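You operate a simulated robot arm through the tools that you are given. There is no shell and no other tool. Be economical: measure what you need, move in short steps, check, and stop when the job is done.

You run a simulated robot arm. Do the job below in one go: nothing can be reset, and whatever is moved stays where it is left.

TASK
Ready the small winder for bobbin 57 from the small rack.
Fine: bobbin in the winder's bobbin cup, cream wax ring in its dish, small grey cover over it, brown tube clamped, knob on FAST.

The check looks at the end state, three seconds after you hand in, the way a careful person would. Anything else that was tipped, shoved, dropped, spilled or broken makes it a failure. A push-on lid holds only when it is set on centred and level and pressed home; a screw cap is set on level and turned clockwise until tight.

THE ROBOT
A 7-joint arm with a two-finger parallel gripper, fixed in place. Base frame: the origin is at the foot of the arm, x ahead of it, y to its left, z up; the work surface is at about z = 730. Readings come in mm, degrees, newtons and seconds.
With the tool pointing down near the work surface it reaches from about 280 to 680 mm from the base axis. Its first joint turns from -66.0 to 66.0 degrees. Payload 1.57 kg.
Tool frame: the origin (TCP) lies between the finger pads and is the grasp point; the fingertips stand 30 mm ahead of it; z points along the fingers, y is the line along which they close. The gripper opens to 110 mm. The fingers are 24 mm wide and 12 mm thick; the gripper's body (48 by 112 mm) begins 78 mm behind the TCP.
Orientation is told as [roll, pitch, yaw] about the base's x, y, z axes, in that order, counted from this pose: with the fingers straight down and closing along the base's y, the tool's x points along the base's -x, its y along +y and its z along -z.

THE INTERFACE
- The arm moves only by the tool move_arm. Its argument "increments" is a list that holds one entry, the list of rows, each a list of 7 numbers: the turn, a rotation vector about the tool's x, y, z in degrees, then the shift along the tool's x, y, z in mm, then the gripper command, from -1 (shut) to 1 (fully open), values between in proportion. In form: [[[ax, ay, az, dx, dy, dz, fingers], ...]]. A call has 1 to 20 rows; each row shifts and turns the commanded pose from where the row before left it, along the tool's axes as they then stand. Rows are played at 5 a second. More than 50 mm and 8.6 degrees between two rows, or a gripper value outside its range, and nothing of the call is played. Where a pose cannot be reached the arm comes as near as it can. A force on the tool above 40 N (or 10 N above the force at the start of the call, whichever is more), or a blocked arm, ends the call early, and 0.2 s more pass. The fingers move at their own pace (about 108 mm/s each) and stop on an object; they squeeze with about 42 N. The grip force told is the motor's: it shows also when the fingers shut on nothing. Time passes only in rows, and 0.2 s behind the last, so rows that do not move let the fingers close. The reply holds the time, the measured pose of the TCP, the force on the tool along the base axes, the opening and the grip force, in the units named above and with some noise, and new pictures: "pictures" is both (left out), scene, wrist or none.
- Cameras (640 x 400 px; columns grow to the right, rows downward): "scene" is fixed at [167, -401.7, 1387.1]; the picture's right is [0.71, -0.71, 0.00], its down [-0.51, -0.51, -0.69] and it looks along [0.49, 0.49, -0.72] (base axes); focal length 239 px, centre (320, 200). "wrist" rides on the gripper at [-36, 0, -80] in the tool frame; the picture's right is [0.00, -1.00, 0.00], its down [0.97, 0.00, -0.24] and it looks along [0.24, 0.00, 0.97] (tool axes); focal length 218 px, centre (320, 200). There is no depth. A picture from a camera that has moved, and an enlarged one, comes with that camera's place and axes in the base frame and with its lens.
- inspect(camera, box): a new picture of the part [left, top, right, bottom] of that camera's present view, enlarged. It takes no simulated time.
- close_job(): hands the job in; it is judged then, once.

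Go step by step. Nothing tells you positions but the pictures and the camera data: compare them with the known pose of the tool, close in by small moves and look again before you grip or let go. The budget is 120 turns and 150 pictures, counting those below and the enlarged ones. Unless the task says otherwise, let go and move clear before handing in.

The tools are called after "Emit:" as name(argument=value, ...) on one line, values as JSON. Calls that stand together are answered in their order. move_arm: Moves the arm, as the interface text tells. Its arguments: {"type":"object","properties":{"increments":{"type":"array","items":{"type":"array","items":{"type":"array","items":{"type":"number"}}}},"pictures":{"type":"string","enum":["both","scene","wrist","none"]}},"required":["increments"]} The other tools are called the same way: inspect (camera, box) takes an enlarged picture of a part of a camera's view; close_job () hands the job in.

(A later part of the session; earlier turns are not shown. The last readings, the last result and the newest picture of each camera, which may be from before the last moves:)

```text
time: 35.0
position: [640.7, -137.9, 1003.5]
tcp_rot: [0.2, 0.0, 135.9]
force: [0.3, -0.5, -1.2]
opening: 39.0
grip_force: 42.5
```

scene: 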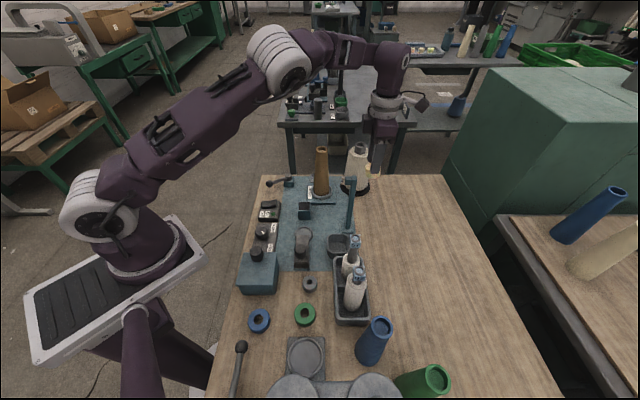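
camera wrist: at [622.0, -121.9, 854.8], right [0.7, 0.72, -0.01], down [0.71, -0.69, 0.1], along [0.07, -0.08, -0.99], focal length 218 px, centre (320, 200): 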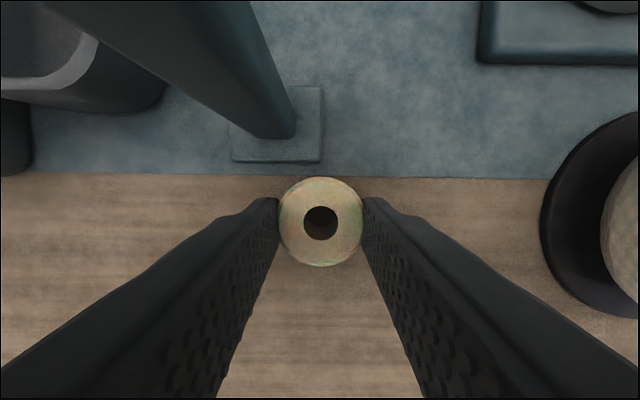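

Emit:
move_arm(increments=[[[0, 0, 0, 0, 0, -20, -1], [0, 0, 0, 0, 0, -15, -1], [0, 0, 0, -40.4, 10, 0, -1], [0, 0, 0, -40.4, 10, 0, -1], [0, 0, 0, -40.4, 10, 0, -1], [0, 0, 0, -40.4, 10, 0, -1], [0, 0, 0, -40.4, 10, 0, -1], [0, 0, 7.6, 0, 0, 0, -1], [0, 0, 7.6, 0, 0, 0, -1], [0, 0, 7.6, 0, 0, 0, -1], [0, 0, 7.6, 0, 0, 0, -1], [0, 0, 7.6, 0, 0, 0, -1], [0, 0, 7.6, 0, 0, 0, -1], [0, 0, 7.6, 0, 0, 0, -1], [0, 0, 7.6, 0, 0, 0, -1], [0, 0, 7.6, 0, 0, 0, -1], [0, 0, 7.6, 0, 0, 0, -1], [0, 0, 7.6, 0, 0, 0, -1], [0, 0, 7.4, 0, 0, 0, -1], [0, 0, 0, 0, 0, 0, -1]]], pictures="wrist")

```text
time: 39.1
position: [460.9, -33.5, 1037.6]
tcp_rot: [0.0, 0.3, 44.8]
force: [-0.2, 0.2, 0.3]
opening: 38.9
grip_force: 41.3
camera wrist: at [486.8, -8.2, 1118.2], right [0.7, -0.71, 0.0], down [-0.69, -0.68, 0.25], along [-0.17, -0.17, -0.97], focal length 218 px, centre (320, 200)
```

wrist: 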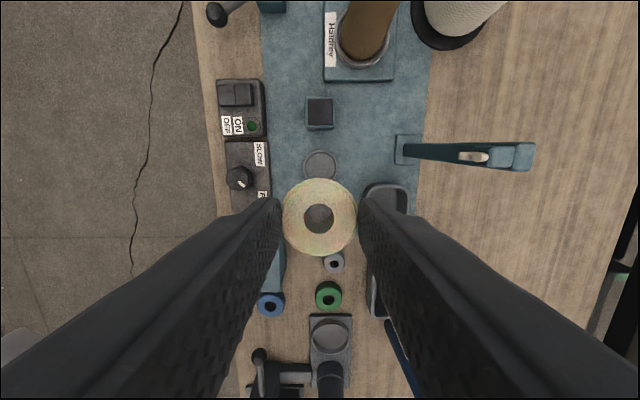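

Over the dish, about (461,-34). I restore the 8° lean so the ring is level and descend part way.

Emit:
move_arm(increments=[[[0, -8, 0, 0, 0, 0, -1], [0, 0, 0, 5.9, 0, 41.6, -1], [0, 0, 0, 5.9, 0, 41.6, -1], [0, 0, 0, 5.9, 0, 41.6, -1], [0, 0, 0, 5.9, 0, 41.6, -1], [0, 0, 0, 0, 0, 0, -1]]], pictures="both")

Emit:
inspect(camera="scene", box=[260, 200, 360, 260])

```text
time: 40.5
position: [460.4, -32.5, 869.6]
tcp_rot: [0.0, -7.7, 44.9]
force: [-0.2, -0.4, 0.4]
opening: 38.8
grip_force: 42.0
camera wrist: at [477.1, -16.2, 954.8], right [0.71, -0.71, 0.0], down [-0.7, -0.7, 0.11], along [-0.08, -0.08, -0.99], focal length 218 px, centre (320, 200)
```

scene: 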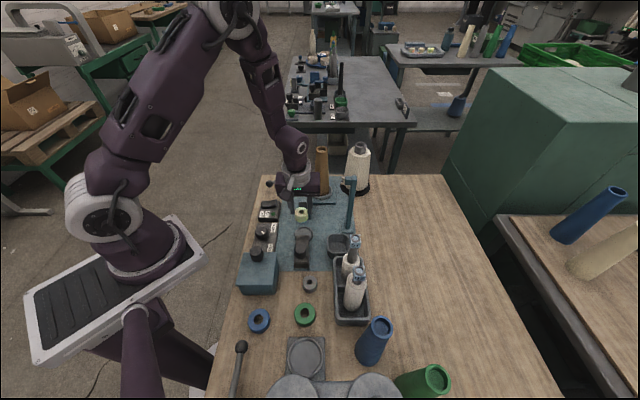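
wrist: 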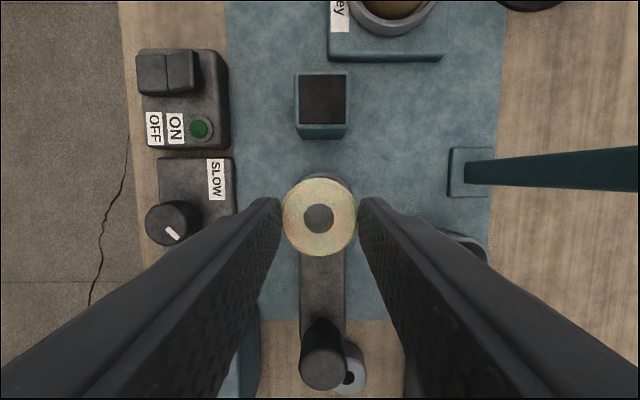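

```text
6.40 times, centred on (310, 230) of scene
camera zoom: at [167.0, -401.7, 1387.1], right [0.71, -0.71, 0.0], down [-0.51, -0.51, -0.69], along [0.49, 0.49, -0.72], focal length 1529 px, centre (384, 8)
```

zoom: 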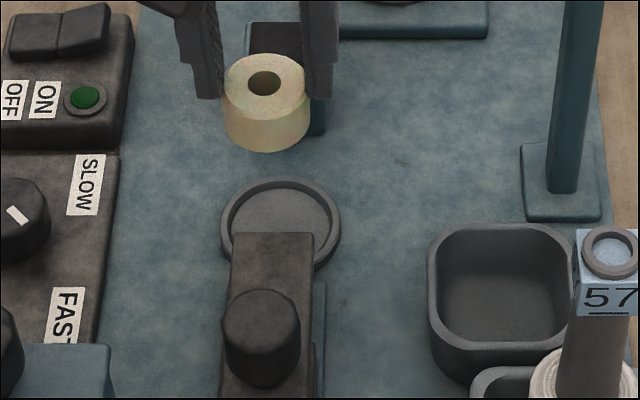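

I check how the ring sits in the grip, since it looks lower between the fingers than at pick-up.

Emit:
inspect(camera="scene", box=[280, 195, 328, 225])

Emit:
inspect(camera="wrist", box=[240, 150, 400, 270])

```text
13.33 times, centred on (304, 210) of scene
camera zoom: at [167.0, -401.7, 1387.1], right [0.71, -0.71, 0.0], down [-0.51, -0.51, -0.69], along [0.49, 0.49, -0.72], focal length 3186 px, centre (533, 67)
```

zoom: 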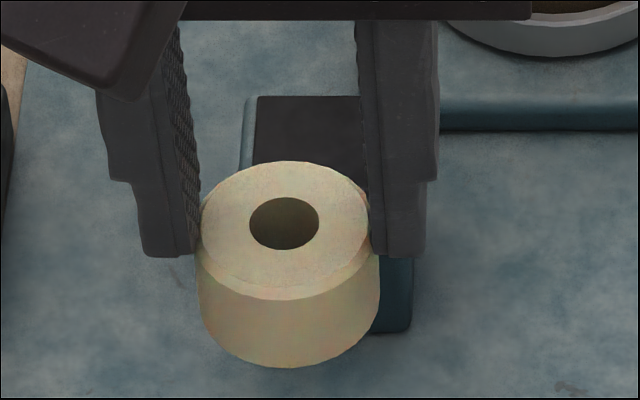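

```text
3.33 times, centred on (320, 210) of wrist
camera zoom: at [477.1, -16.2, 954.8], right [0.71, -0.71, 0.0], down [-0.7, -0.7, 0.11], along [-0.08, -0.08, -0.99], focal length 728 px, centre (320, 167)
```

zoom: 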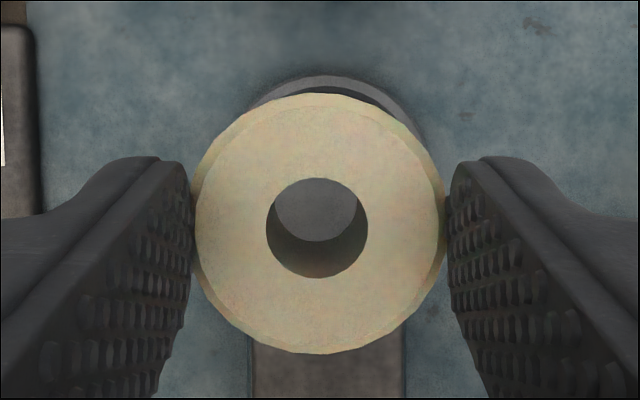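

The ring hangs level near the fingertips and is secure. Dish ≈ (460,-36), ring ≈ (461,-31): I correct by about 5 mm and go lower.

Emit:
move_arm(increments=[[[0, 0, 0, 3.5, -3, 0, -1], [0, 0, 0, 4.2, 0, 29.7, -1], [0, 0, 0, 2.8, 0, 19.8, -1], [0, 0, 0, 0, 0, 0, -1]]], pictures="wrist")

Emit:
inspect(camera="scene", box=[272, 205, 336, 245])

Emit:
inspect(camera="wrist", box=[240, 150, 400, 270])

```text
time: 41.5
position: [459.6, -38.7, 819.6]
tcp_rot: [0.0, -7.7, 44.8]
force: [0.1, 0.0, -0.6]
opening: 38.9
grip_force: 41.7
camera wrist: at [477.3, -22.0, 904.2], right [0.7, -0.71, 0.0], down [-0.7, -0.7, 0.11], along [-0.08, -0.08, -0.99], focal length 218 px, centre (320, 200)
```

wrist: 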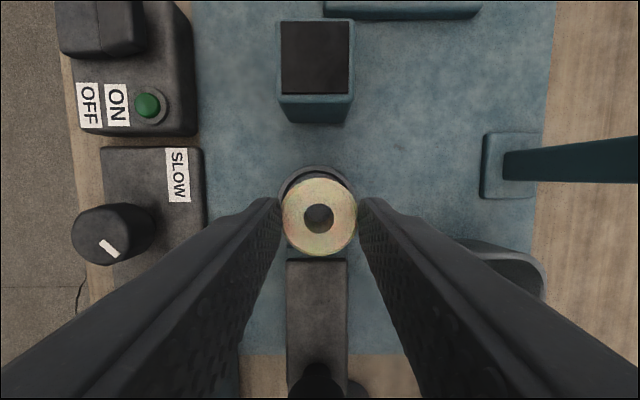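

```text
10.00 times, centred on (304, 225) of scene
camera zoom: at [167.0, -401.7, 1387.1], right [0.71, -0.71, 0.0], down [-0.51, -0.51, -0.69], along [0.49, 0.49, -0.72], focal length 2389 px, centre (480, -50)
```

zoom: 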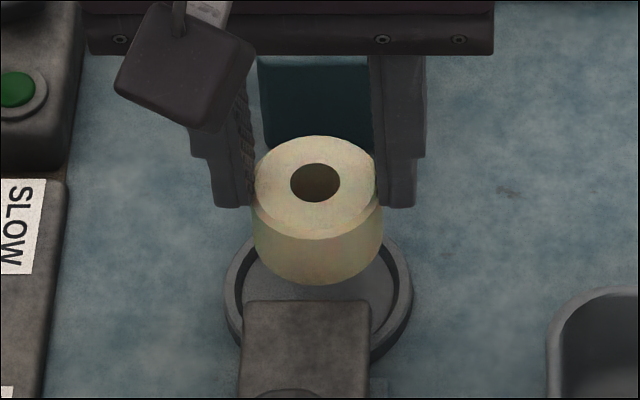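

```text
3.33 times, centred on (320, 210) of wrist
camera zoom: at [477.3, -22.0, 904.2], right [0.7, -0.71, 0.0], down [-0.7, -0.7, 0.11], along [-0.08, -0.08, -0.99], focal length 728 px, centre (320, 167)
```

zoom: 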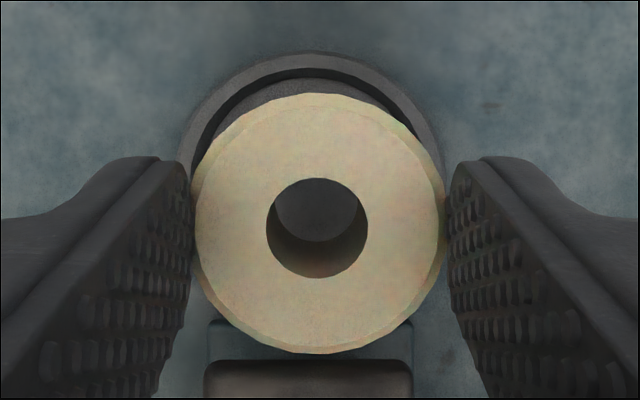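

Ring over dish within ~2 mm. I nudge and lower gently, watching the force.

Emit:
move_arm(increments=[[[0, 0, 0, 1.4, 1.4, 0, -1], [0, 0, 0, 2.1, 0, 14.9, -1], [0, 0, 0, 2.1, 0, 14.9, -1], [0, 0, 0, 0, 0, 0, -1]]], pictures="none")

Emit:
inspect(camera="scene", box=[272, 205, 336, 245])

Emit:
inspect(camera="wrist", box=[240, 150, 400, 270])

```text
time: 42.5
position: [457.5, -38.2, 790.3]
tcp_rot: [0.0, -7.7, 44.8]
force: [-3.1, 0.7, 12.9]
opening: 39.0
grip_force: 42.3
```

```text
10.00 times, centred on (304, 225) of scene
camera zoom: at [166.7, -401.7, 1387.2], right [0.71, -0.71, 0.0], down [-0.51, -0.51, -0.69], along [0.49, 0.49, -0.72], focal length 2389 px, centre (480, -50)
```

zoom: 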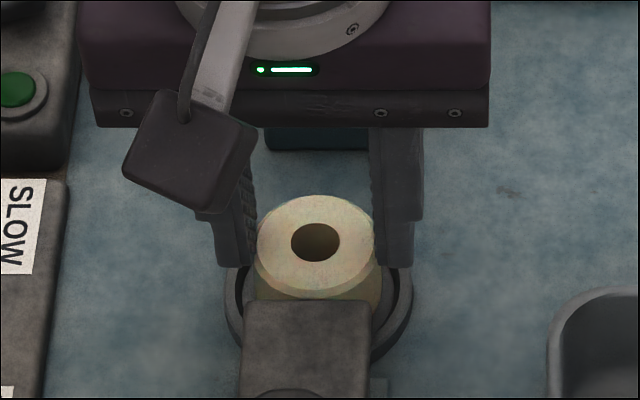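

```text
3.33 times, centred on (320, 210) of wrist
camera zoom: at [475.5, -21.8, 874.5], right [0.71, -0.71, 0.0], down [-0.7, -0.7, 0.11], along [-0.08, -0.08, -0.99], focal length 728 px, centre (320, 167)
```

zoom: 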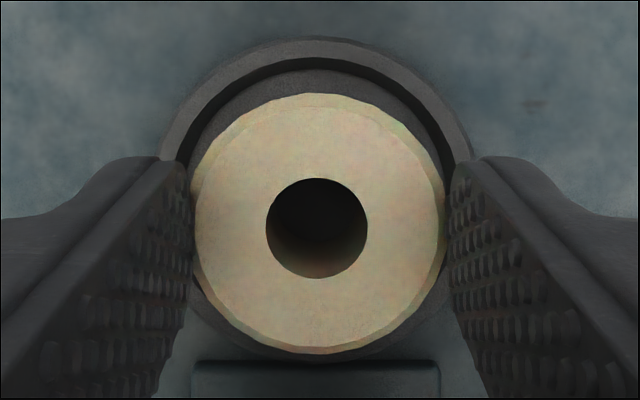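

Contact force shows the ring resting on the dish floor. I let go and rise.

Emit:
move_arm(increments=[[[0, 0, 0, 0, 0, 0, 0], [0, 0, 0, 0, 0, 0, 0.1], [0, 0, 0, -4.2, 0, -29.7, 0.1], [0, 0, 0, -4.2, 0, -29.7, 0.1], [0, 8, 0, 0, 0, 0, 0.1], [0, 0, 0, 0, 0, -20, 0.1], [0, 0, 0, 0, 0, 0, 0.1]]], pictures="both")

Emit:
inspect(camera="scene", box=[272, 210, 336, 270])

```text
time: 44.1
position: [458.7, -37.3, 869.1]
tcp_rot: [0.1, 0.4, 44.8]
force: [0.8, 0.5, -0.8]
opening: 60.7
grip_force: 0.1
camera wrist: at [484.3, -13.2, 949.2], right [0.71, -0.71, 0.0], down [-0.69, -0.68, 0.25], along [-0.17, -0.17, -0.97], focal length 218 px, centre (320, 200)
```

scene: 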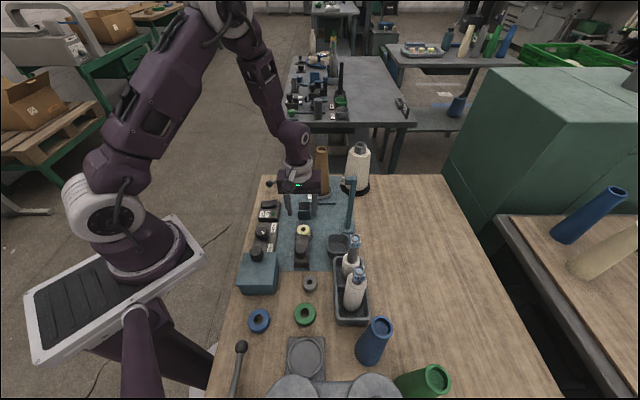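
wrist: 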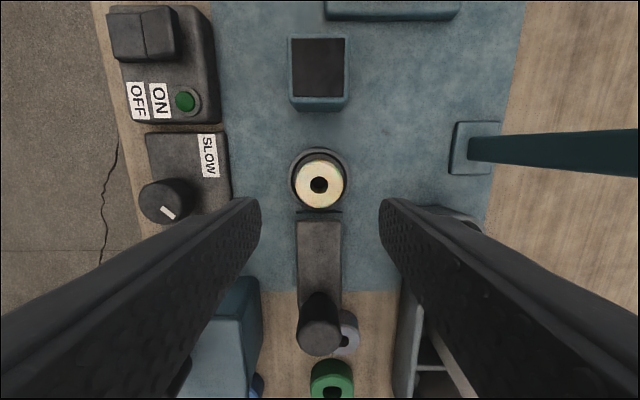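

```text
6.67 times, centred on (304, 240) of scene
camera zoom: at [167.0, -401.7, 1387.1], right [0.71, -0.71, 0.0], down [-0.51, -0.51, -0.69], along [0.49, 0.49, -0.72], focal length 1593 px, centre (427, -67)
```

zoom: 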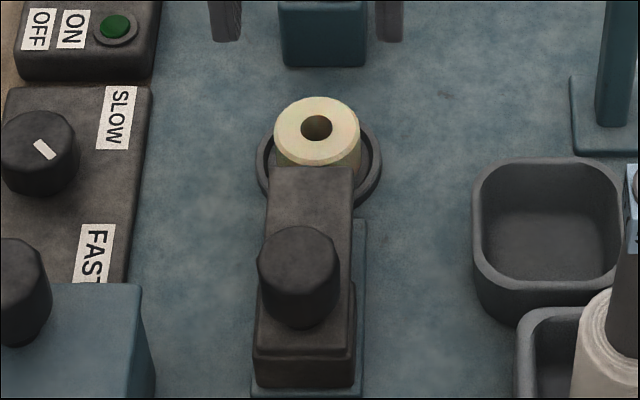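

Ring sits in its dish. The cover's knob top is near (387,-110,816), exactly on the dish axis; I move above it.

Emit:
move_arm(increments=[[[0, 0, 0, 34, 0, -5, 0.1], [0, 0, 0, 34, 0, 0, 0.1], [0, 0, 0, 33, -0.7, 0, 0.1], [0, 0, 0, 0, 0, 0, 0.1]]], pictures="wrist")

```text
time: 45.1
position: [386.9, -109.2, 873.8]
tcp_rot: [0.0, 0.3, 44.9]
force: [-0.7, 0.5, -0.3]
opening: 60.1
grip_force: 0.1
camera wrist: at [412.1, -85.2, 954.7], right [0.71, -0.71, 0.0], down [-0.69, -0.68, 0.25], along [-0.17, -0.17, -0.97], focal length 218 px, centre (320, 200)
```

wrist: 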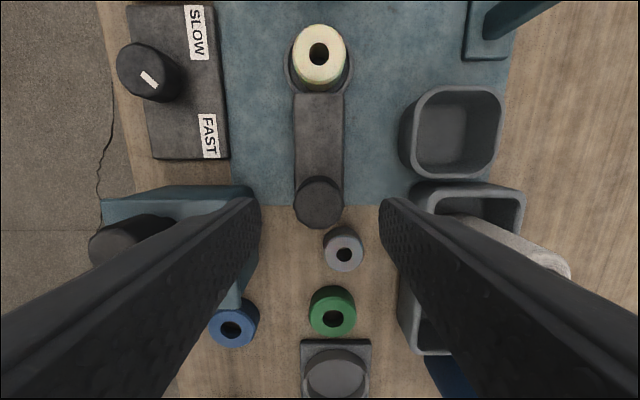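

Emit:
move_arm(increments=[[[0, 0, 0, 2.5, 0, 0, -0.14], [0, 0, 0, 0, 0, 20, -0.14], [0, 0, 0, 0, 0, 20, -0.14], [0, 0, 0, 0, 0, 9, -0.14], [0, 0, 0, 0, 0, 0, -0.14]]], pictures="wrist")

Emit:
inspect(camera="scene", box=[256, 220, 352, 280])

```text
time: 46.4
position: [385.2, -112.4, 825.8]
tcp_rot: [0.0, 0.3, 44.8]
force: [-0.9, -0.7, 0.0]
opening: 47.3
grip_force: 0.1
camera wrist: at [410.6, -86.8, 905.9], right [0.7, -0.71, 0.0], down [-0.69, -0.68, 0.25], along [-0.17, -0.17, -0.97], focal length 218 px, centre (320, 200)
```

wrist: 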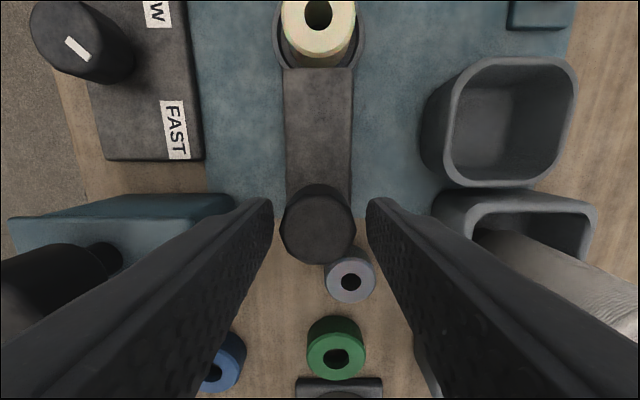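

```text
6.67 times, centred on (304, 250) of scene
camera zoom: at [167.0, -401.7, 1387.1], right [0.71, -0.71, 0.0], down [-0.51, -0.51, -0.69], along [0.49, 0.49, -0.72], focal length 1593 px, centre (427, -133)
```

zoom: 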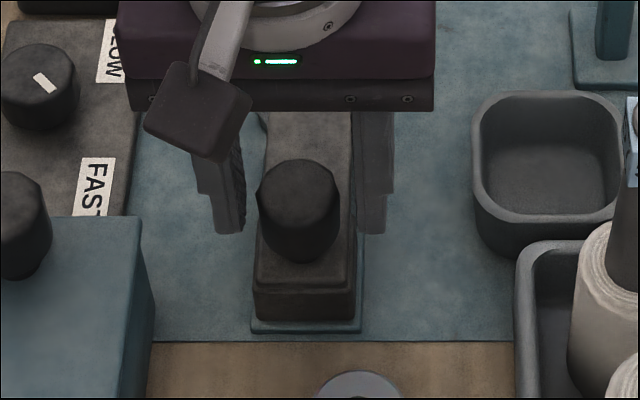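

Emit:
move_arm(increments=[[[0, 0, 0, 0, 0, 0, -1], [0, 0, 0, 0, 0, 0, -1], [0, 0, 0, 0, 0, 0, -1]]], pictures="none")

Emit:
inspect(camera="scene", box=[256, 220, 352, 280])

```text
time: 47.1
position: [384.4, -110.6, 825.8]
tcp_rot: [0.2, 0.4, 44.9]
force: [-8.1, 9.9, -5.7]
opening: 33.4
grip_force: 41.3
```

```text
6.67 times, centred on (304, 250) of scene
camera zoom: at [166.9, -401.5, 1387.2], right [0.71, -0.71, 0.0], down [-0.51, -0.51, -0.69], along [0.49, 0.49, -0.72], focal length 1593 px, centre (427, -133)
```

zoom: 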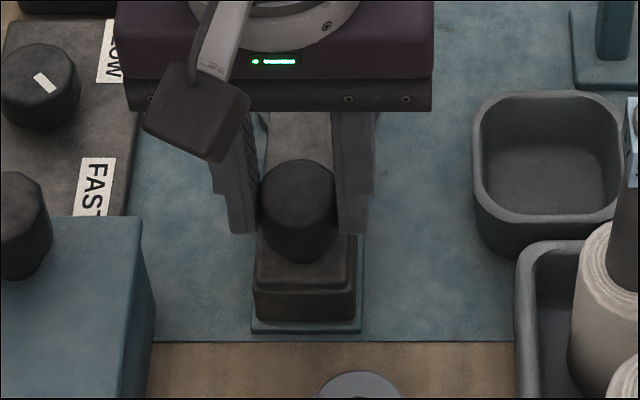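

Knob gripped. I ease the side load and slide the cover toward the dish in small steps.

Emit:
move_arm(increments=[[[0, 0, 0, 0, 0.8, 0, -1], [0, 0, 0, -4, 0, 0, -1], [0, 0, 0, -4, 0, 0, -1], [0, 0, 0, -4, 0, 0, -1], [0, 0, 0, 0, 0, 0, -1]]], pictures="wrist")

Emit:
inspect(camera="scene", box=[256, 220, 352, 280])

```text
time: 48.4
position: [392.9, -102.1, 825.3]
tcp_rot: [0.0, 0.3, 44.8]
force: [-2.8, 3.6, 6.6]
opening: 33.3
grip_force: 41.3
camera wrist: at [418.3, -77.8, 905.9], right [0.7, -0.71, 0.0], down [-0.69, -0.68, 0.25], along [-0.17, -0.17, -0.97], focal length 218 px, centre (320, 200)
```

wrist: 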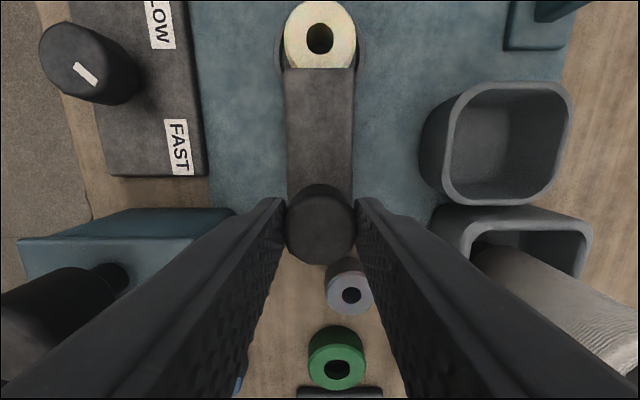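

```text
6.67 times, centred on (304, 250) of scene
camera zoom: at [166.8, -401.6, 1387.2], right [0.71, -0.71, 0.0], down [-0.51, -0.51, -0.69], along [0.49, 0.49, -0.72], focal length 1593 px, centre (427, -133)
```

zoom: 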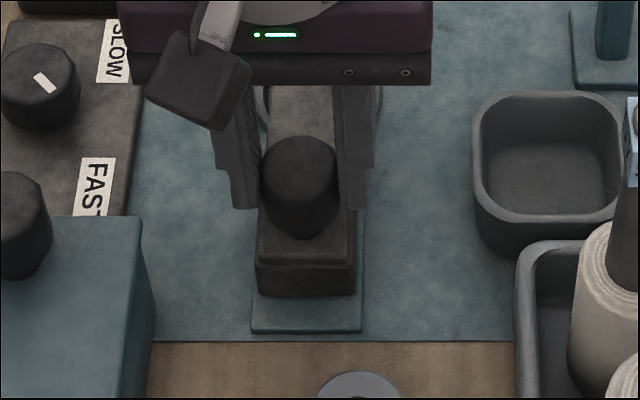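

It slides freely along the guide. Next few mm with attention to whether the tongue clears the ring.

Emit:
move_arm(increments=[[[0, 0, 0, -4, 0, 0, -1], [0, 0, 0, -4, 0, 0, -1], [0, 0, 0, -4, 0, 0, -1], [0, 0, 0, 0, 0, 0, -1]]], pictures="wrist")

```text
time: 49.4
position: [401.4, -93.6, 825.6]
tcp_rot: [0.0, 0.4, 44.8]
force: [-5.8, 4.9, 15.7]
opening: 32.9
grip_force: 41.8
camera wrist: at [426.8, -69.3, 905.9], right [0.71, -0.71, 0.0], down [-0.69, -0.68, 0.25], along [-0.17, -0.17, -0.97], focal length 218 px, centre (320, 200)
```

wrist: 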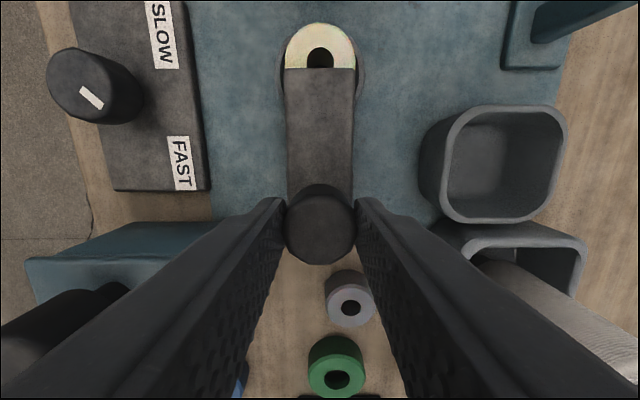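

The tongue passes over the ring cleanly. I continue until it covers the dish or reaches its stop.

Emit:
move_arm(increments=[[[0, 0, 0, -5, 0, -0.5, -1], [0, 0, 0, -5, 0, 0, -1], [0, 0, 0, -5, 0, 0, -1], [0, 0, 0, -4, 0, 0, -1], [0, 0, 0, 0, 0, 0, -1]]], pictures="wrist")

Emit:
inspect(camera="scene", box=[256, 220, 352, 280])

```text
time: 50.5
position: [414.9, -80.0, 826.4]
tcp_rot: [0.0, 0.3, 44.8]
force: [-7.4, 6.5, -10.6]
opening: 33.2
grip_force: 41.1
camera wrist: at [440.4, -55.6, 905.9], right [0.7, -0.71, 0.0], down [-0.69, -0.68, 0.25], along [-0.17, -0.17, -0.97], focal length 218 px, centre (320, 200)
```

wrist: 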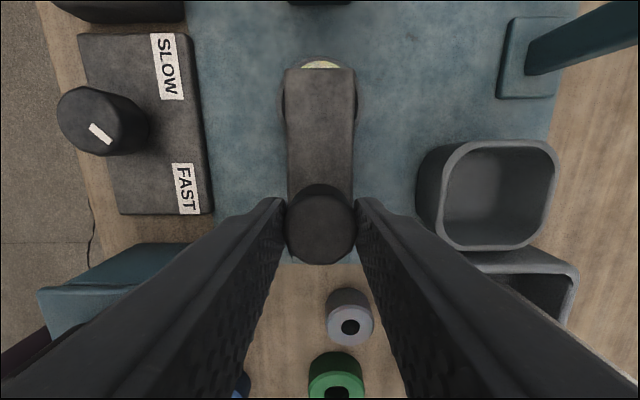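

```text
6.67 times, centred on (304, 250) of scene
camera zoom: at [167.0, -401.6, 1387.2], right [0.71, -0.71, 0.0], down [-0.51, -0.51, -0.69], along [0.49, 0.49, -0.72], focal length 1593 px, centre (427, -133)
```

zoom: 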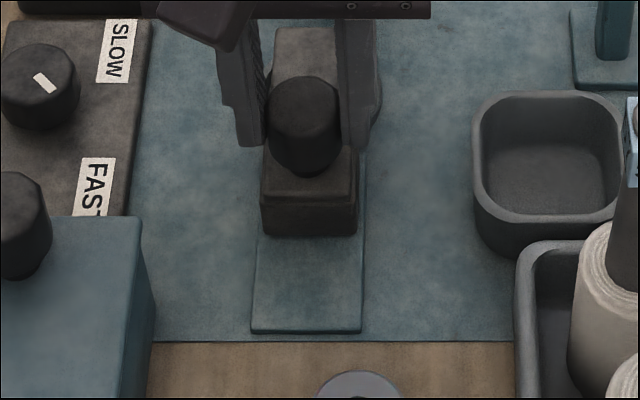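

Emit:
move_arm(increments=[[[0, 0, 0, -4, 0, 0.2, -1], [0, 0, 0, -4, 0, 0, -1], [0, 0, 0, -4, 0, 0, -1], [0, 0, 0, 0, 0, 0, -1]]], pictures="wrist")

```text
time: 51.5
position: [420.3, -74.8, 825.3]
tcp_rot: [0.0, 0.7, 44.6]
force: [-25.4, -24.7, 4.1]
opening: 33.5
grip_force: 41.3
camera wrist: at [446.8, -49.7, 905.6], right [0.7, -0.71, 0.0], down [-0.69, -0.68, 0.25], along [-0.18, -0.18, -0.97], focal length 218 px, centre (320, 200)
```

wrist: 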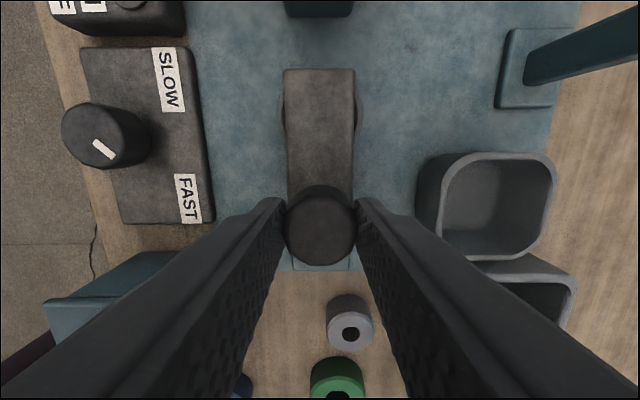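

It has reached its stop (35 N) with the dish covered. I relax the push, let go and rise.

Emit:
move_arm(increments=[[[0, 0, 0, 4, 0, 0, -1], [0, 0, 0, 0, 0, 0, -0.2], [0, 0, 0, 0, 0, 0, -0.14], [0, 0, 0, 0, 0, -30, -0.14], [0, 0, 0, 0, 0, -40, -0.14], [0, 0, 0, 0, 0, 0, 0]]], pictures="both")

Emit:
inspect(camera="scene", box=[256, 210, 352, 270])

```text
time: 53.0
position: [421.1, -73.9, 894.3]
tcp_rot: [0.0, 0.3, 44.8]
force: [-0.4, 1.1, 0.3]
opening: 55.0
grip_force: 0.1
camera wrist: at [446.7, -49.2, 975.2], right [0.71, -0.71, 0.0], down [-0.69, -0.68, 0.25], along [-0.17, -0.17, -0.97], focal length 218 px, centre (320, 200)
```

scene: 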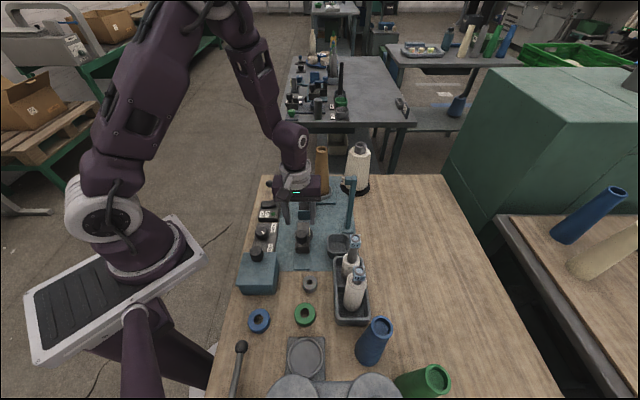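
wrist: 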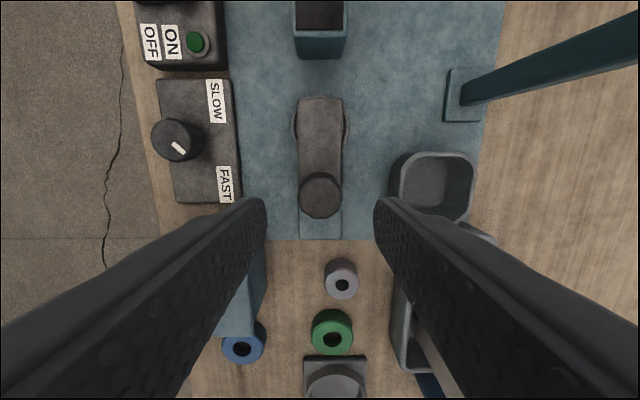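

```text
6.67 times, centred on (304, 240) of scene
camera zoom: at [167.0, -401.7, 1387.1], right [0.71, -0.71, 0.0], down [-0.51, -0.51, -0.69], along [0.49, 0.49, -0.72], focal length 1593 px, centre (427, -67)
```

zoom: 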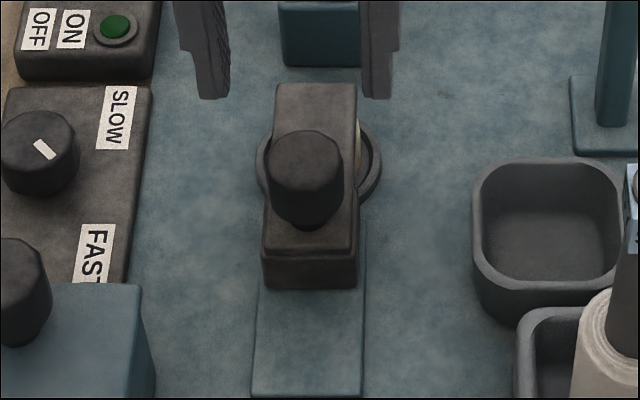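

Cover is home over the ring. Next bobbin 57: I rise and go above its head near (445,-239).

Emit:
move_arm(increments=[[[0, 0, 0, 0, 0, -42, 0.2], [0, 0, 0, 0, 0, -42, 0.2], [0, 0, 0, 0, 0, -42, 0.2], [0, 0, 0, 25, -33.4, 0, 0.2], [0, 0, 0, 25, -33.4, 0, 0.2], [0, 0, 0, 25, -33.4, 0, 0.2], [0, 0, 0, 25, -33.4, 0, 0.2], [0, 0, 0, 0, 0, 0, 0.2]]], pictures="wrist")

Emit:
inspect(camera="wrist", box=[240, 120, 400, 270])

Emit:
inspect(camera="scene", box=[316, 210, 396, 330])

```text
time: 54.8
position: [445.4, -241.2, 1023.8]
tcp_rot: [0.1, 0.2, 44.9]
force: [0.4, 0.1, 0.2]
opening: 66.0
grip_force: 0.0
camera wrist: at [470.7, -215.9, 1103.2], right [0.71, -0.71, 0.0], down [-0.69, -0.68, 0.25], along [-0.17, -0.17, -0.97], focal length 218 px, centre (320, 200)
```

wrist: 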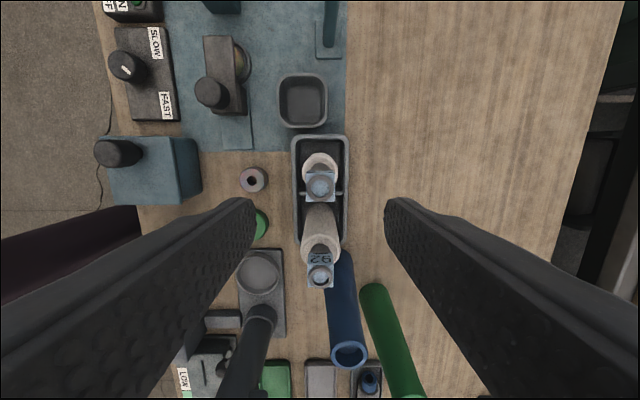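

```text
2.67 times, centred on (320, 195) of wrist
camera zoom: at [470.7, -215.9, 1103.2], right [0.71, -0.71, 0.0], down [-0.69, -0.68, 0.25], along [-0.17, -0.17, -0.97], focal length 582 px, centre (320, 213)
```

zoom: 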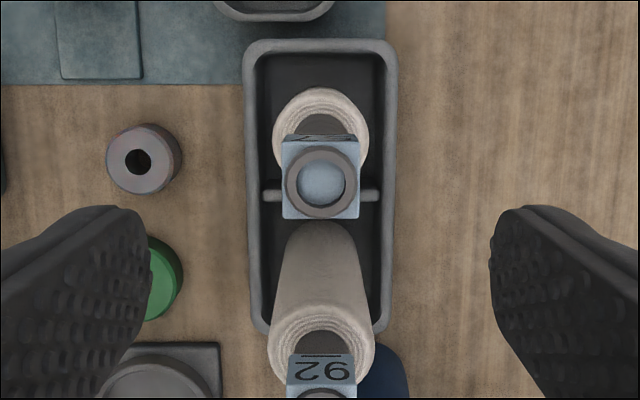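

```text
3.33 times, centred on (356, 270) of scene
camera zoom: at [167.0, -401.7, 1387.1], right [0.71, -0.71, 0.0], down [-0.51, -0.51, -0.69], along [0.49, 0.49, -0.72], focal length 796 px, centre (200, -33)
```

zoom: 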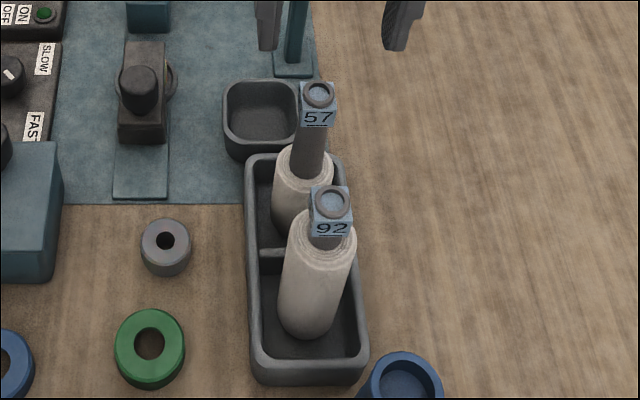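

Bobbin 57's head is at (448,-239), block roughly z 909–932, faces aligned with the fingers. I descend around it.

Emit:
move_arm(increments=[[[0, 0, 0, -3.7, 0, 30, 0.2], [0, 0, 0, 0, 0, 30, 0.2], [0, 0, 0, 0, 0, 20, 0.2], [0, 0, 0, 0, 0, 0, 0.2]]], pictures="wrist")

Emit:
inspect(camera="scene", box=[300, 180, 400, 300])

```text
time: 55.8
position: [445.9, -237.6, 941.4]
tcp_rot: [0.0, 0.3, 44.9]
force: [0.3, 0.8, -0.8]
opening: 66.1
grip_force: 0.1
camera wrist: at [472.0, -212.7, 1022.4], right [0.71, -0.71, 0.0], down [-0.69, -0.68, 0.25], along [-0.17, -0.17, -0.97], focal length 218 px, centre (320, 200)
```

wrist: 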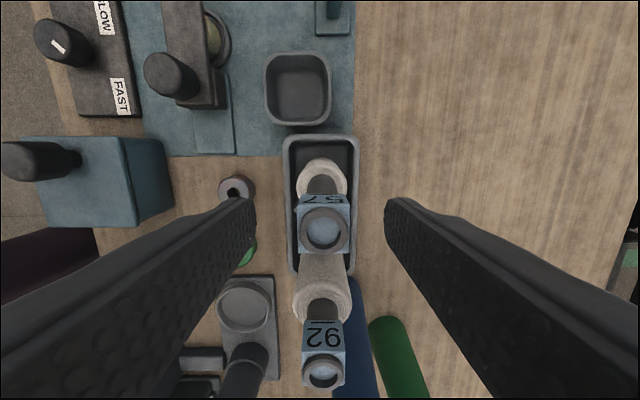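

```text
3.33 times, centred on (350, 240) of scene
camera zoom: at [167.0, -401.7, 1387.1], right [0.71, -0.71, 0.0], down [-0.51, -0.51, -0.69], along [0.49, 0.49, -0.72], focal length 796 px, centre (220, 67)
```

zoom: 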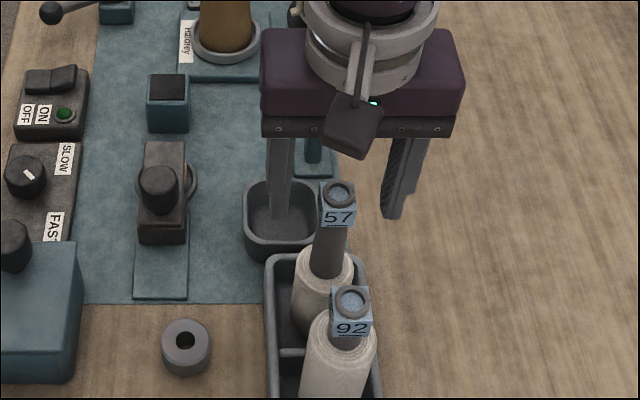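

Emit:
move_arm(increments=[[[0, 0, 0, -2, -2, 10, 0.2], [0, 0, 0, 0, 0, 10, 0], [0, 0, 0, 0, 0, 0, -0.35], [0, 0, 0, 0, 0, 0, -0.35]]], pictures="wrist")

Emit:
inspect(camera="scene", box=[320, 200, 384, 260])

```text
time: 56.8
position: [448.8, -237.8, 922.7]
tcp_rot: [0.0, 0.2, 44.8]
force: [0.1, -0.4, -0.8]
opening: 35.6
grip_force: 0.0
camera wrist: at [474.7, -212.6, 1002.2], right [0.71, -0.71, 0.0], down [-0.69, -0.68, 0.25], along [-0.17, -0.17, -0.97], focal length 218 px, centre (320, 200)
```

wrist: 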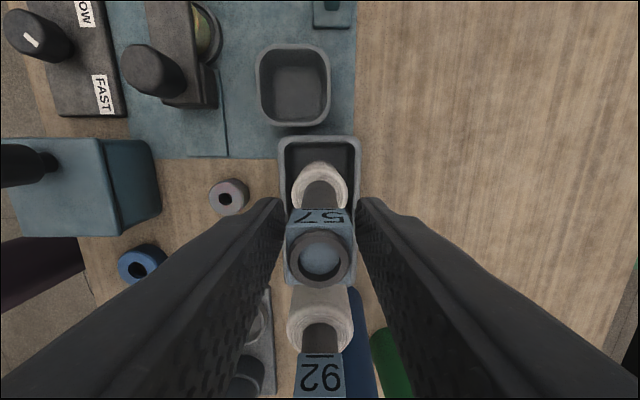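

```text
6.67 times, centred on (352, 230) of scene
camera zoom: at [167.0, -401.7, 1387.1], right [0.71, -0.71, 0.0], down [-0.51, -0.51, -0.69], along [0.49, 0.49, -0.72], focal length 1593 px, centre (107, 0)
```

zoom: 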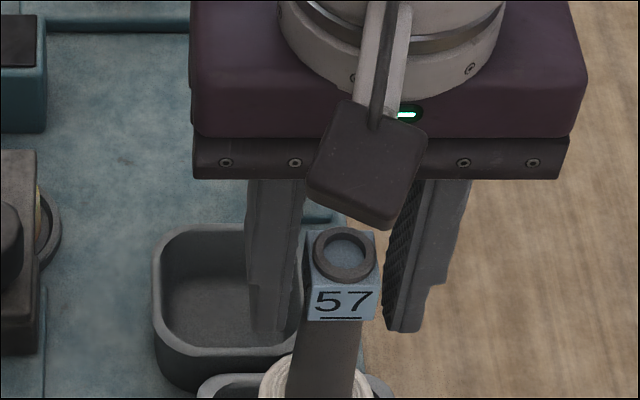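

Emit:
move_arm(increments=[[[0, 0, 0, 0, 0, 0, -0.5], [0, 0, 0, 0, 0, 0, -1], [0, 0, 0, 0, 0, 0, -1]]], pictures="wrist")

Emit:
inspect(camera="scene", box=[320, 200, 384, 260])

```text
time: 57.5
position: [448.8, -236.6, 921.6]
tcp_rot: [0.1, 0.3, 44.8]
force: [-0.2, -0.8, 1.3]
opening: 22.5
grip_force: 35.2
camera wrist: at [474.7, -212.6, 1002.3], right [0.71, -0.71, 0.0], down [-0.69, -0.68, 0.25], along [-0.17, -0.17, -0.97], focal length 218 px, centre (320, 200)
```

wrist: 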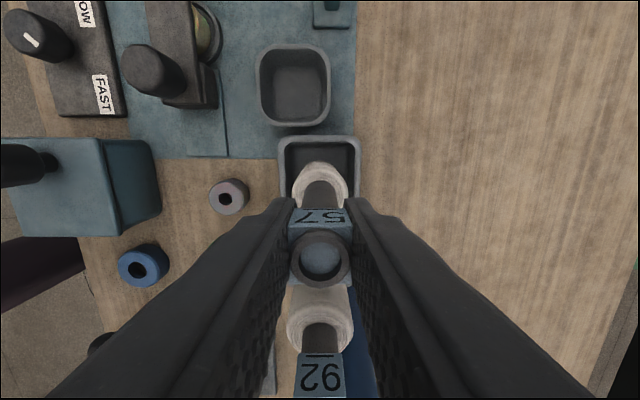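

```text
6.67 times, centred on (352, 230) of scene
camera zoom: at [167.0, -401.7, 1387.1], right [0.71, -0.71, 0.0], down [-0.51, -0.51, -0.69], along [0.49, 0.49, -0.72], focal length 1593 px, centre (107, 0)
```

zoom: 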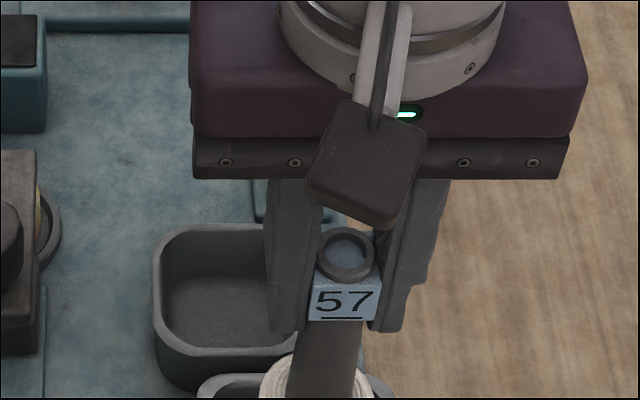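

Gripped. I lift straight up, carefully, then look.

Emit:
move_arm(increments=[[[0, 0, 0, 0, 0, -10, -1], [0, 0, 0, 0, 0, -20, -1], [0, 0, 0, 0, 0, -30, -1], [0, 0, 0, 0, 0, -30, -1], [0, 0, 0, 0, 0, -20, -1], [0, 0, 0, 0, 0, 0, -1]]], pictures="wrist")

Emit:
inspect(camera="scene", box=[300, 160, 400, 300])

```text
time: 59.0
position: [450.4, -236.0, 1031.7]
tcp_rot: [-0.1, 0.4, 44.9]
force: [-0.2, 0.4, -1.2]
opening: 22.3
grip_force: 35.1
camera wrist: at [475.5, -212.4, 1112.6], right [0.71, -0.71, 0.0], down [-0.69, -0.68, 0.25], along [-0.17, -0.17, -0.97], focal length 218 px, centre (320, 200)
```

wrist: 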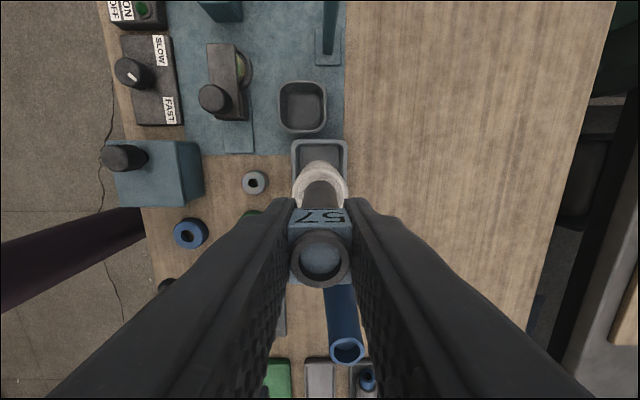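

```text
2.86 times, centred on (350, 230) of scene
camera zoom: at [167.0, -401.7, 1387.1], right [0.71, -0.71, 0.0], down [-0.51, -0.51, -0.69], along [0.49, 0.49, -0.72], focal length 683 px, centre (234, 114)
```

zoom: 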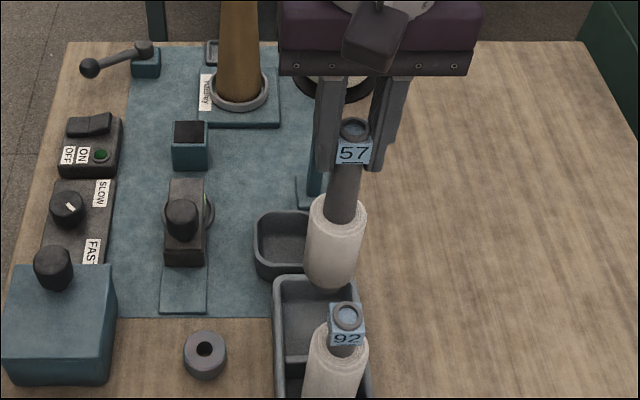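

Held upright. I carry it over the cup at about (499,-153).

Emit:
move_arm(increments=[[[0, 0, 0, -23, 6, 0, -1], [0, 0, 0, -23, 6, 0, -1], [0, 0, 0, -23, 6, 0, -1], [0, 0, 0, -23, 6, 0, -1], [0, 0, 0, 0, 0, 0, -1], [0, 0, 0, 0, 0, 0, -1]]], pictures="wrist")

Emit:
inspect(camera="scene", box=[300, 160, 400, 300])

Emit:
inspect(camera="wrist", box=[240, 120, 400, 270])

```text
time: 60.4
position: [498.2, -154.9, 1030.7]
tcp_rot: [0.1, 0.4, 44.9]
force: [0.1, 0.0, -0.6]
opening: 22.4
grip_force: 36.0
camera wrist: at [524.1, -130.5, 1111.9], right [0.71, -0.71, 0.0], down [-0.69, -0.68, 0.25], along [-0.17, -0.17, -0.97], focal length 218 px, centre (320, 200)
```

wrist: 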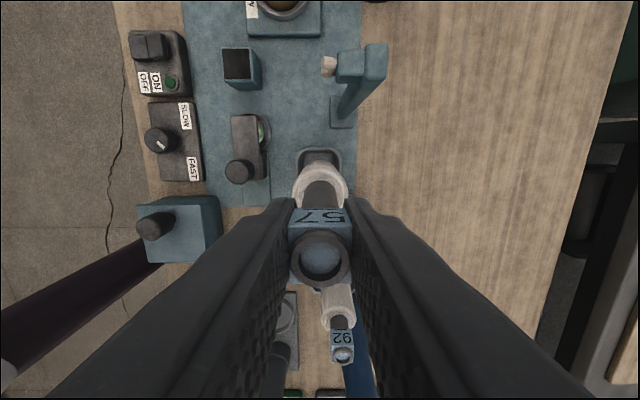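

```text
2.86 times, centred on (350, 230) of scene
camera zoom: at [167.0, -401.7, 1387.1], right [0.71, -0.71, 0.0], down [-0.51, -0.51, -0.69], along [0.49, 0.49, -0.72], focal length 683 px, centre (234, 114)
```

zoom: 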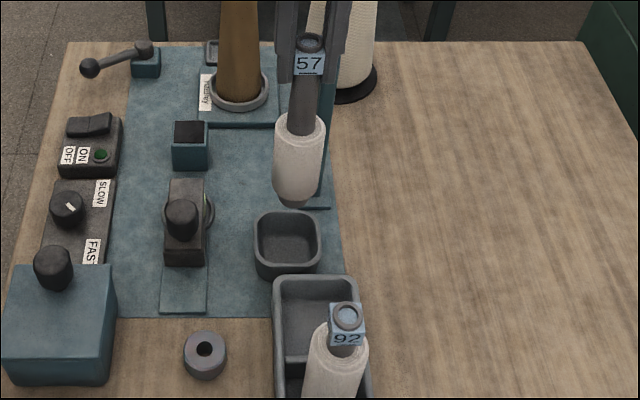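

```text
2.67 times, centred on (320, 195) of wrist
camera zoom: at [524.1, -130.5, 1111.9], right [0.71, -0.71, 0.0], down [-0.69, -0.68, 0.25], along [-0.17, -0.17, -0.97], focal length 582 px, centre (320, 213)
```

zoom: 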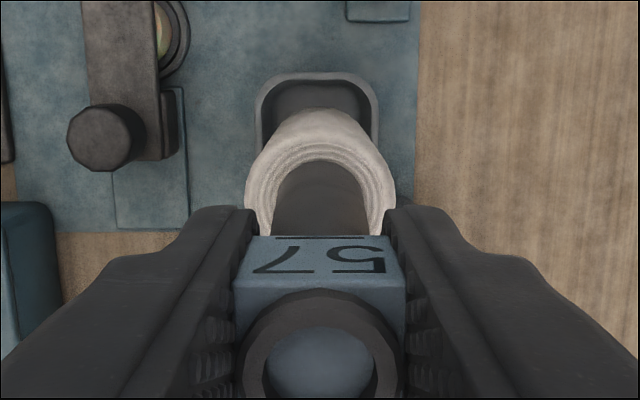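

Bobbin is over the cup (rim about z 776), about 2 mm off sideways. I correct and lower to just above the rim.

Emit:
move_arm(increments=[[[0, 0, 0, 0, 2, 20, -1], [0, 0, 0, 0, 0, 20, -1], [0, 0, 0, 0, 0, 15, -1], [0, 0, 0, 0, 0, 0, -1]]], pictures="none")

Emit:
inspect(camera="scene", box=[304, 180, 384, 270])

Emit:
inspect(camera="wrist", box=[240, 120, 400, 270])

```text
time: 61.4
position: [496.1, -153.9, 975.6]
tcp_rot: [0.0, 0.3, 45.0]
force: [0.4, 0.9, -1.4]
opening: 22.5
grip_force: 35.6
```

```text
4.44 times, centred on (344, 225) of scene
camera zoom: at [167.0, -401.7, 1387.1], right [0.71, -0.71, 0.0], down [-0.51, -0.51, -0.69], along [0.49, 0.49, -0.72], focal length 1062 px, centre (213, 89)
```

zoom: 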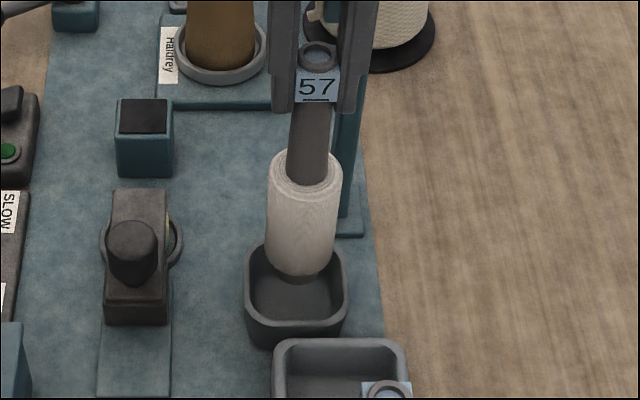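

```text
2.67 times, centred on (320, 195) of wrist
camera zoom: at [522.0, -129.1, 1056.8], right [0.71, -0.71, 0.0], down [-0.69, -0.68, 0.25], along [-0.17, -0.17, -0.97], focal length 582 px, centre (320, 213)
```

zoom: 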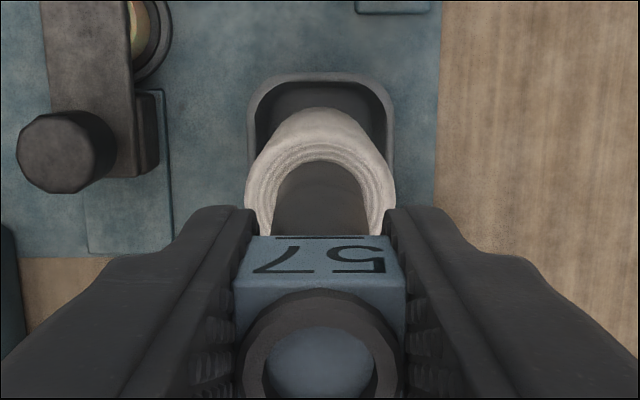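

Centred both ways. I lower it into the cup, watching force.

Emit:
move_arm(increments=[[[0, 0, 0, 0, 0, 12, -1], [0, 0, 0, 0, 0, 12, -1], [0, 0, 0, 0, 0, 10, -1], [0, 0, 0, 0, 0, 0, -1]]], pictures="none")

Emit:
inspect(camera="scene", box=[304, 180, 384, 270])

```text
time: 62.4
position: [496.5, -154.5, 943.2]
tcp_rot: [0.1, 0.3, 44.8]
force: [-0.8, 0.6, -0.3]
opening: 22.3
grip_force: 35.3
```

```text
4.44 times, centred on (344, 225) of scene
camera zoom: at [167.0, -401.7, 1387.1], right [0.71, -0.71, 0.0], down [-0.51, -0.51, -0.69], along [0.49, 0.49, -0.72], focal length 1062 px, centre (213, 89)
```

zoom: 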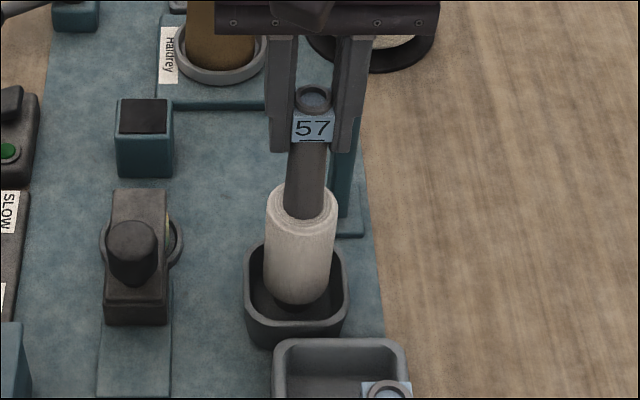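

Emit:
move_arm(increments=[[[0, 0, 0, 0, 0, 6, -1], [0, 0, 0, 0, 0, 5, -1], [0, 0, 0, 0, 0, 4, -1], [0, 0, 0, 0, 0, 0, -1]]], pictures="none")

Emit:
move_arm(increments=[[[0, 0, 0, 0, 0, 2, -1], [0, 0, 0, 0, 0, 2, -1], [0, 0, 0, 0, 0, 0, -1]]], pictures="none")

Emit:
inspect(camera="scene", box=[304, 180, 384, 270])

```text
time: 63.4
position: [496.7, -153.1, 927.3]
tcp_rot: [0.0, 0.4, 44.8]
force: [0.5, -0.6, 0.5]
opening: 22.3
grip_force: 35.1
```

```text
time: 64.2
position: [496.5, -154.1, 922.9]
tcp_rot: [0.2, 0.3, 45.0]
force: [0.0, 0.1, -1.9]
opening: 22.5
grip_force: 35.0
```

```text
4.44 times, centred on (344, 225) of scene
camera zoom: at [167.0, -401.7, 1387.1], right [0.71, -0.71, 0.0], down [-0.51, -0.51, -0.69], along [0.49, 0.49, -0.72], focal length 1062 px, centre (213, 89)
```

zoom: 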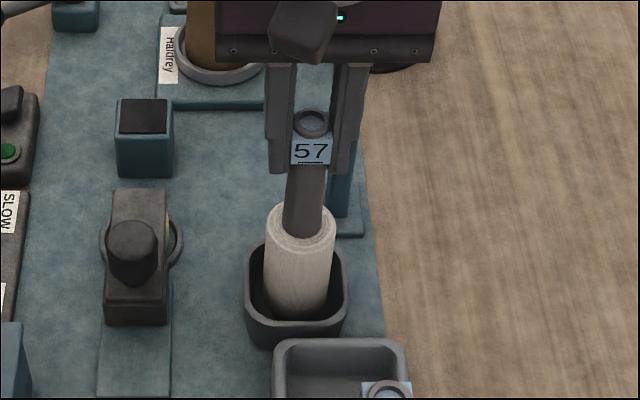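

No contact yet at 923. I continue by 1.5 mm steps.

Emit:
move_arm(increments=[[[0, 0, 0, 0, 0, 1.5, -1], [0, 0, 0, 0, 0, 1.5, -1], [0, 0, 0, 0, 0, 0, -1]]], pictures="none")

Emit:
move_arm(increments=[[[0, 0, 0, 0, 0, 1, -1], [0, 0, 0, 0, 0, 0, -1]]], pictures="none")

```text
time: 65.0
position: [497.1, -155.1, 922.5]
tcp_rot: [-0.2, 0.3, 45.0]
force: [-3.1, 2.5, 33.1]
opening: 22.3
grip_force: 35.4
```

```text
time: 65.5
position: [497.4, -154.4, 920.0]
tcp_rot: [-0.1, 0.3, 44.9]
force: [-0.4, 2.5, 32.8]
opening: 22.3
grip_force: 34.8
```

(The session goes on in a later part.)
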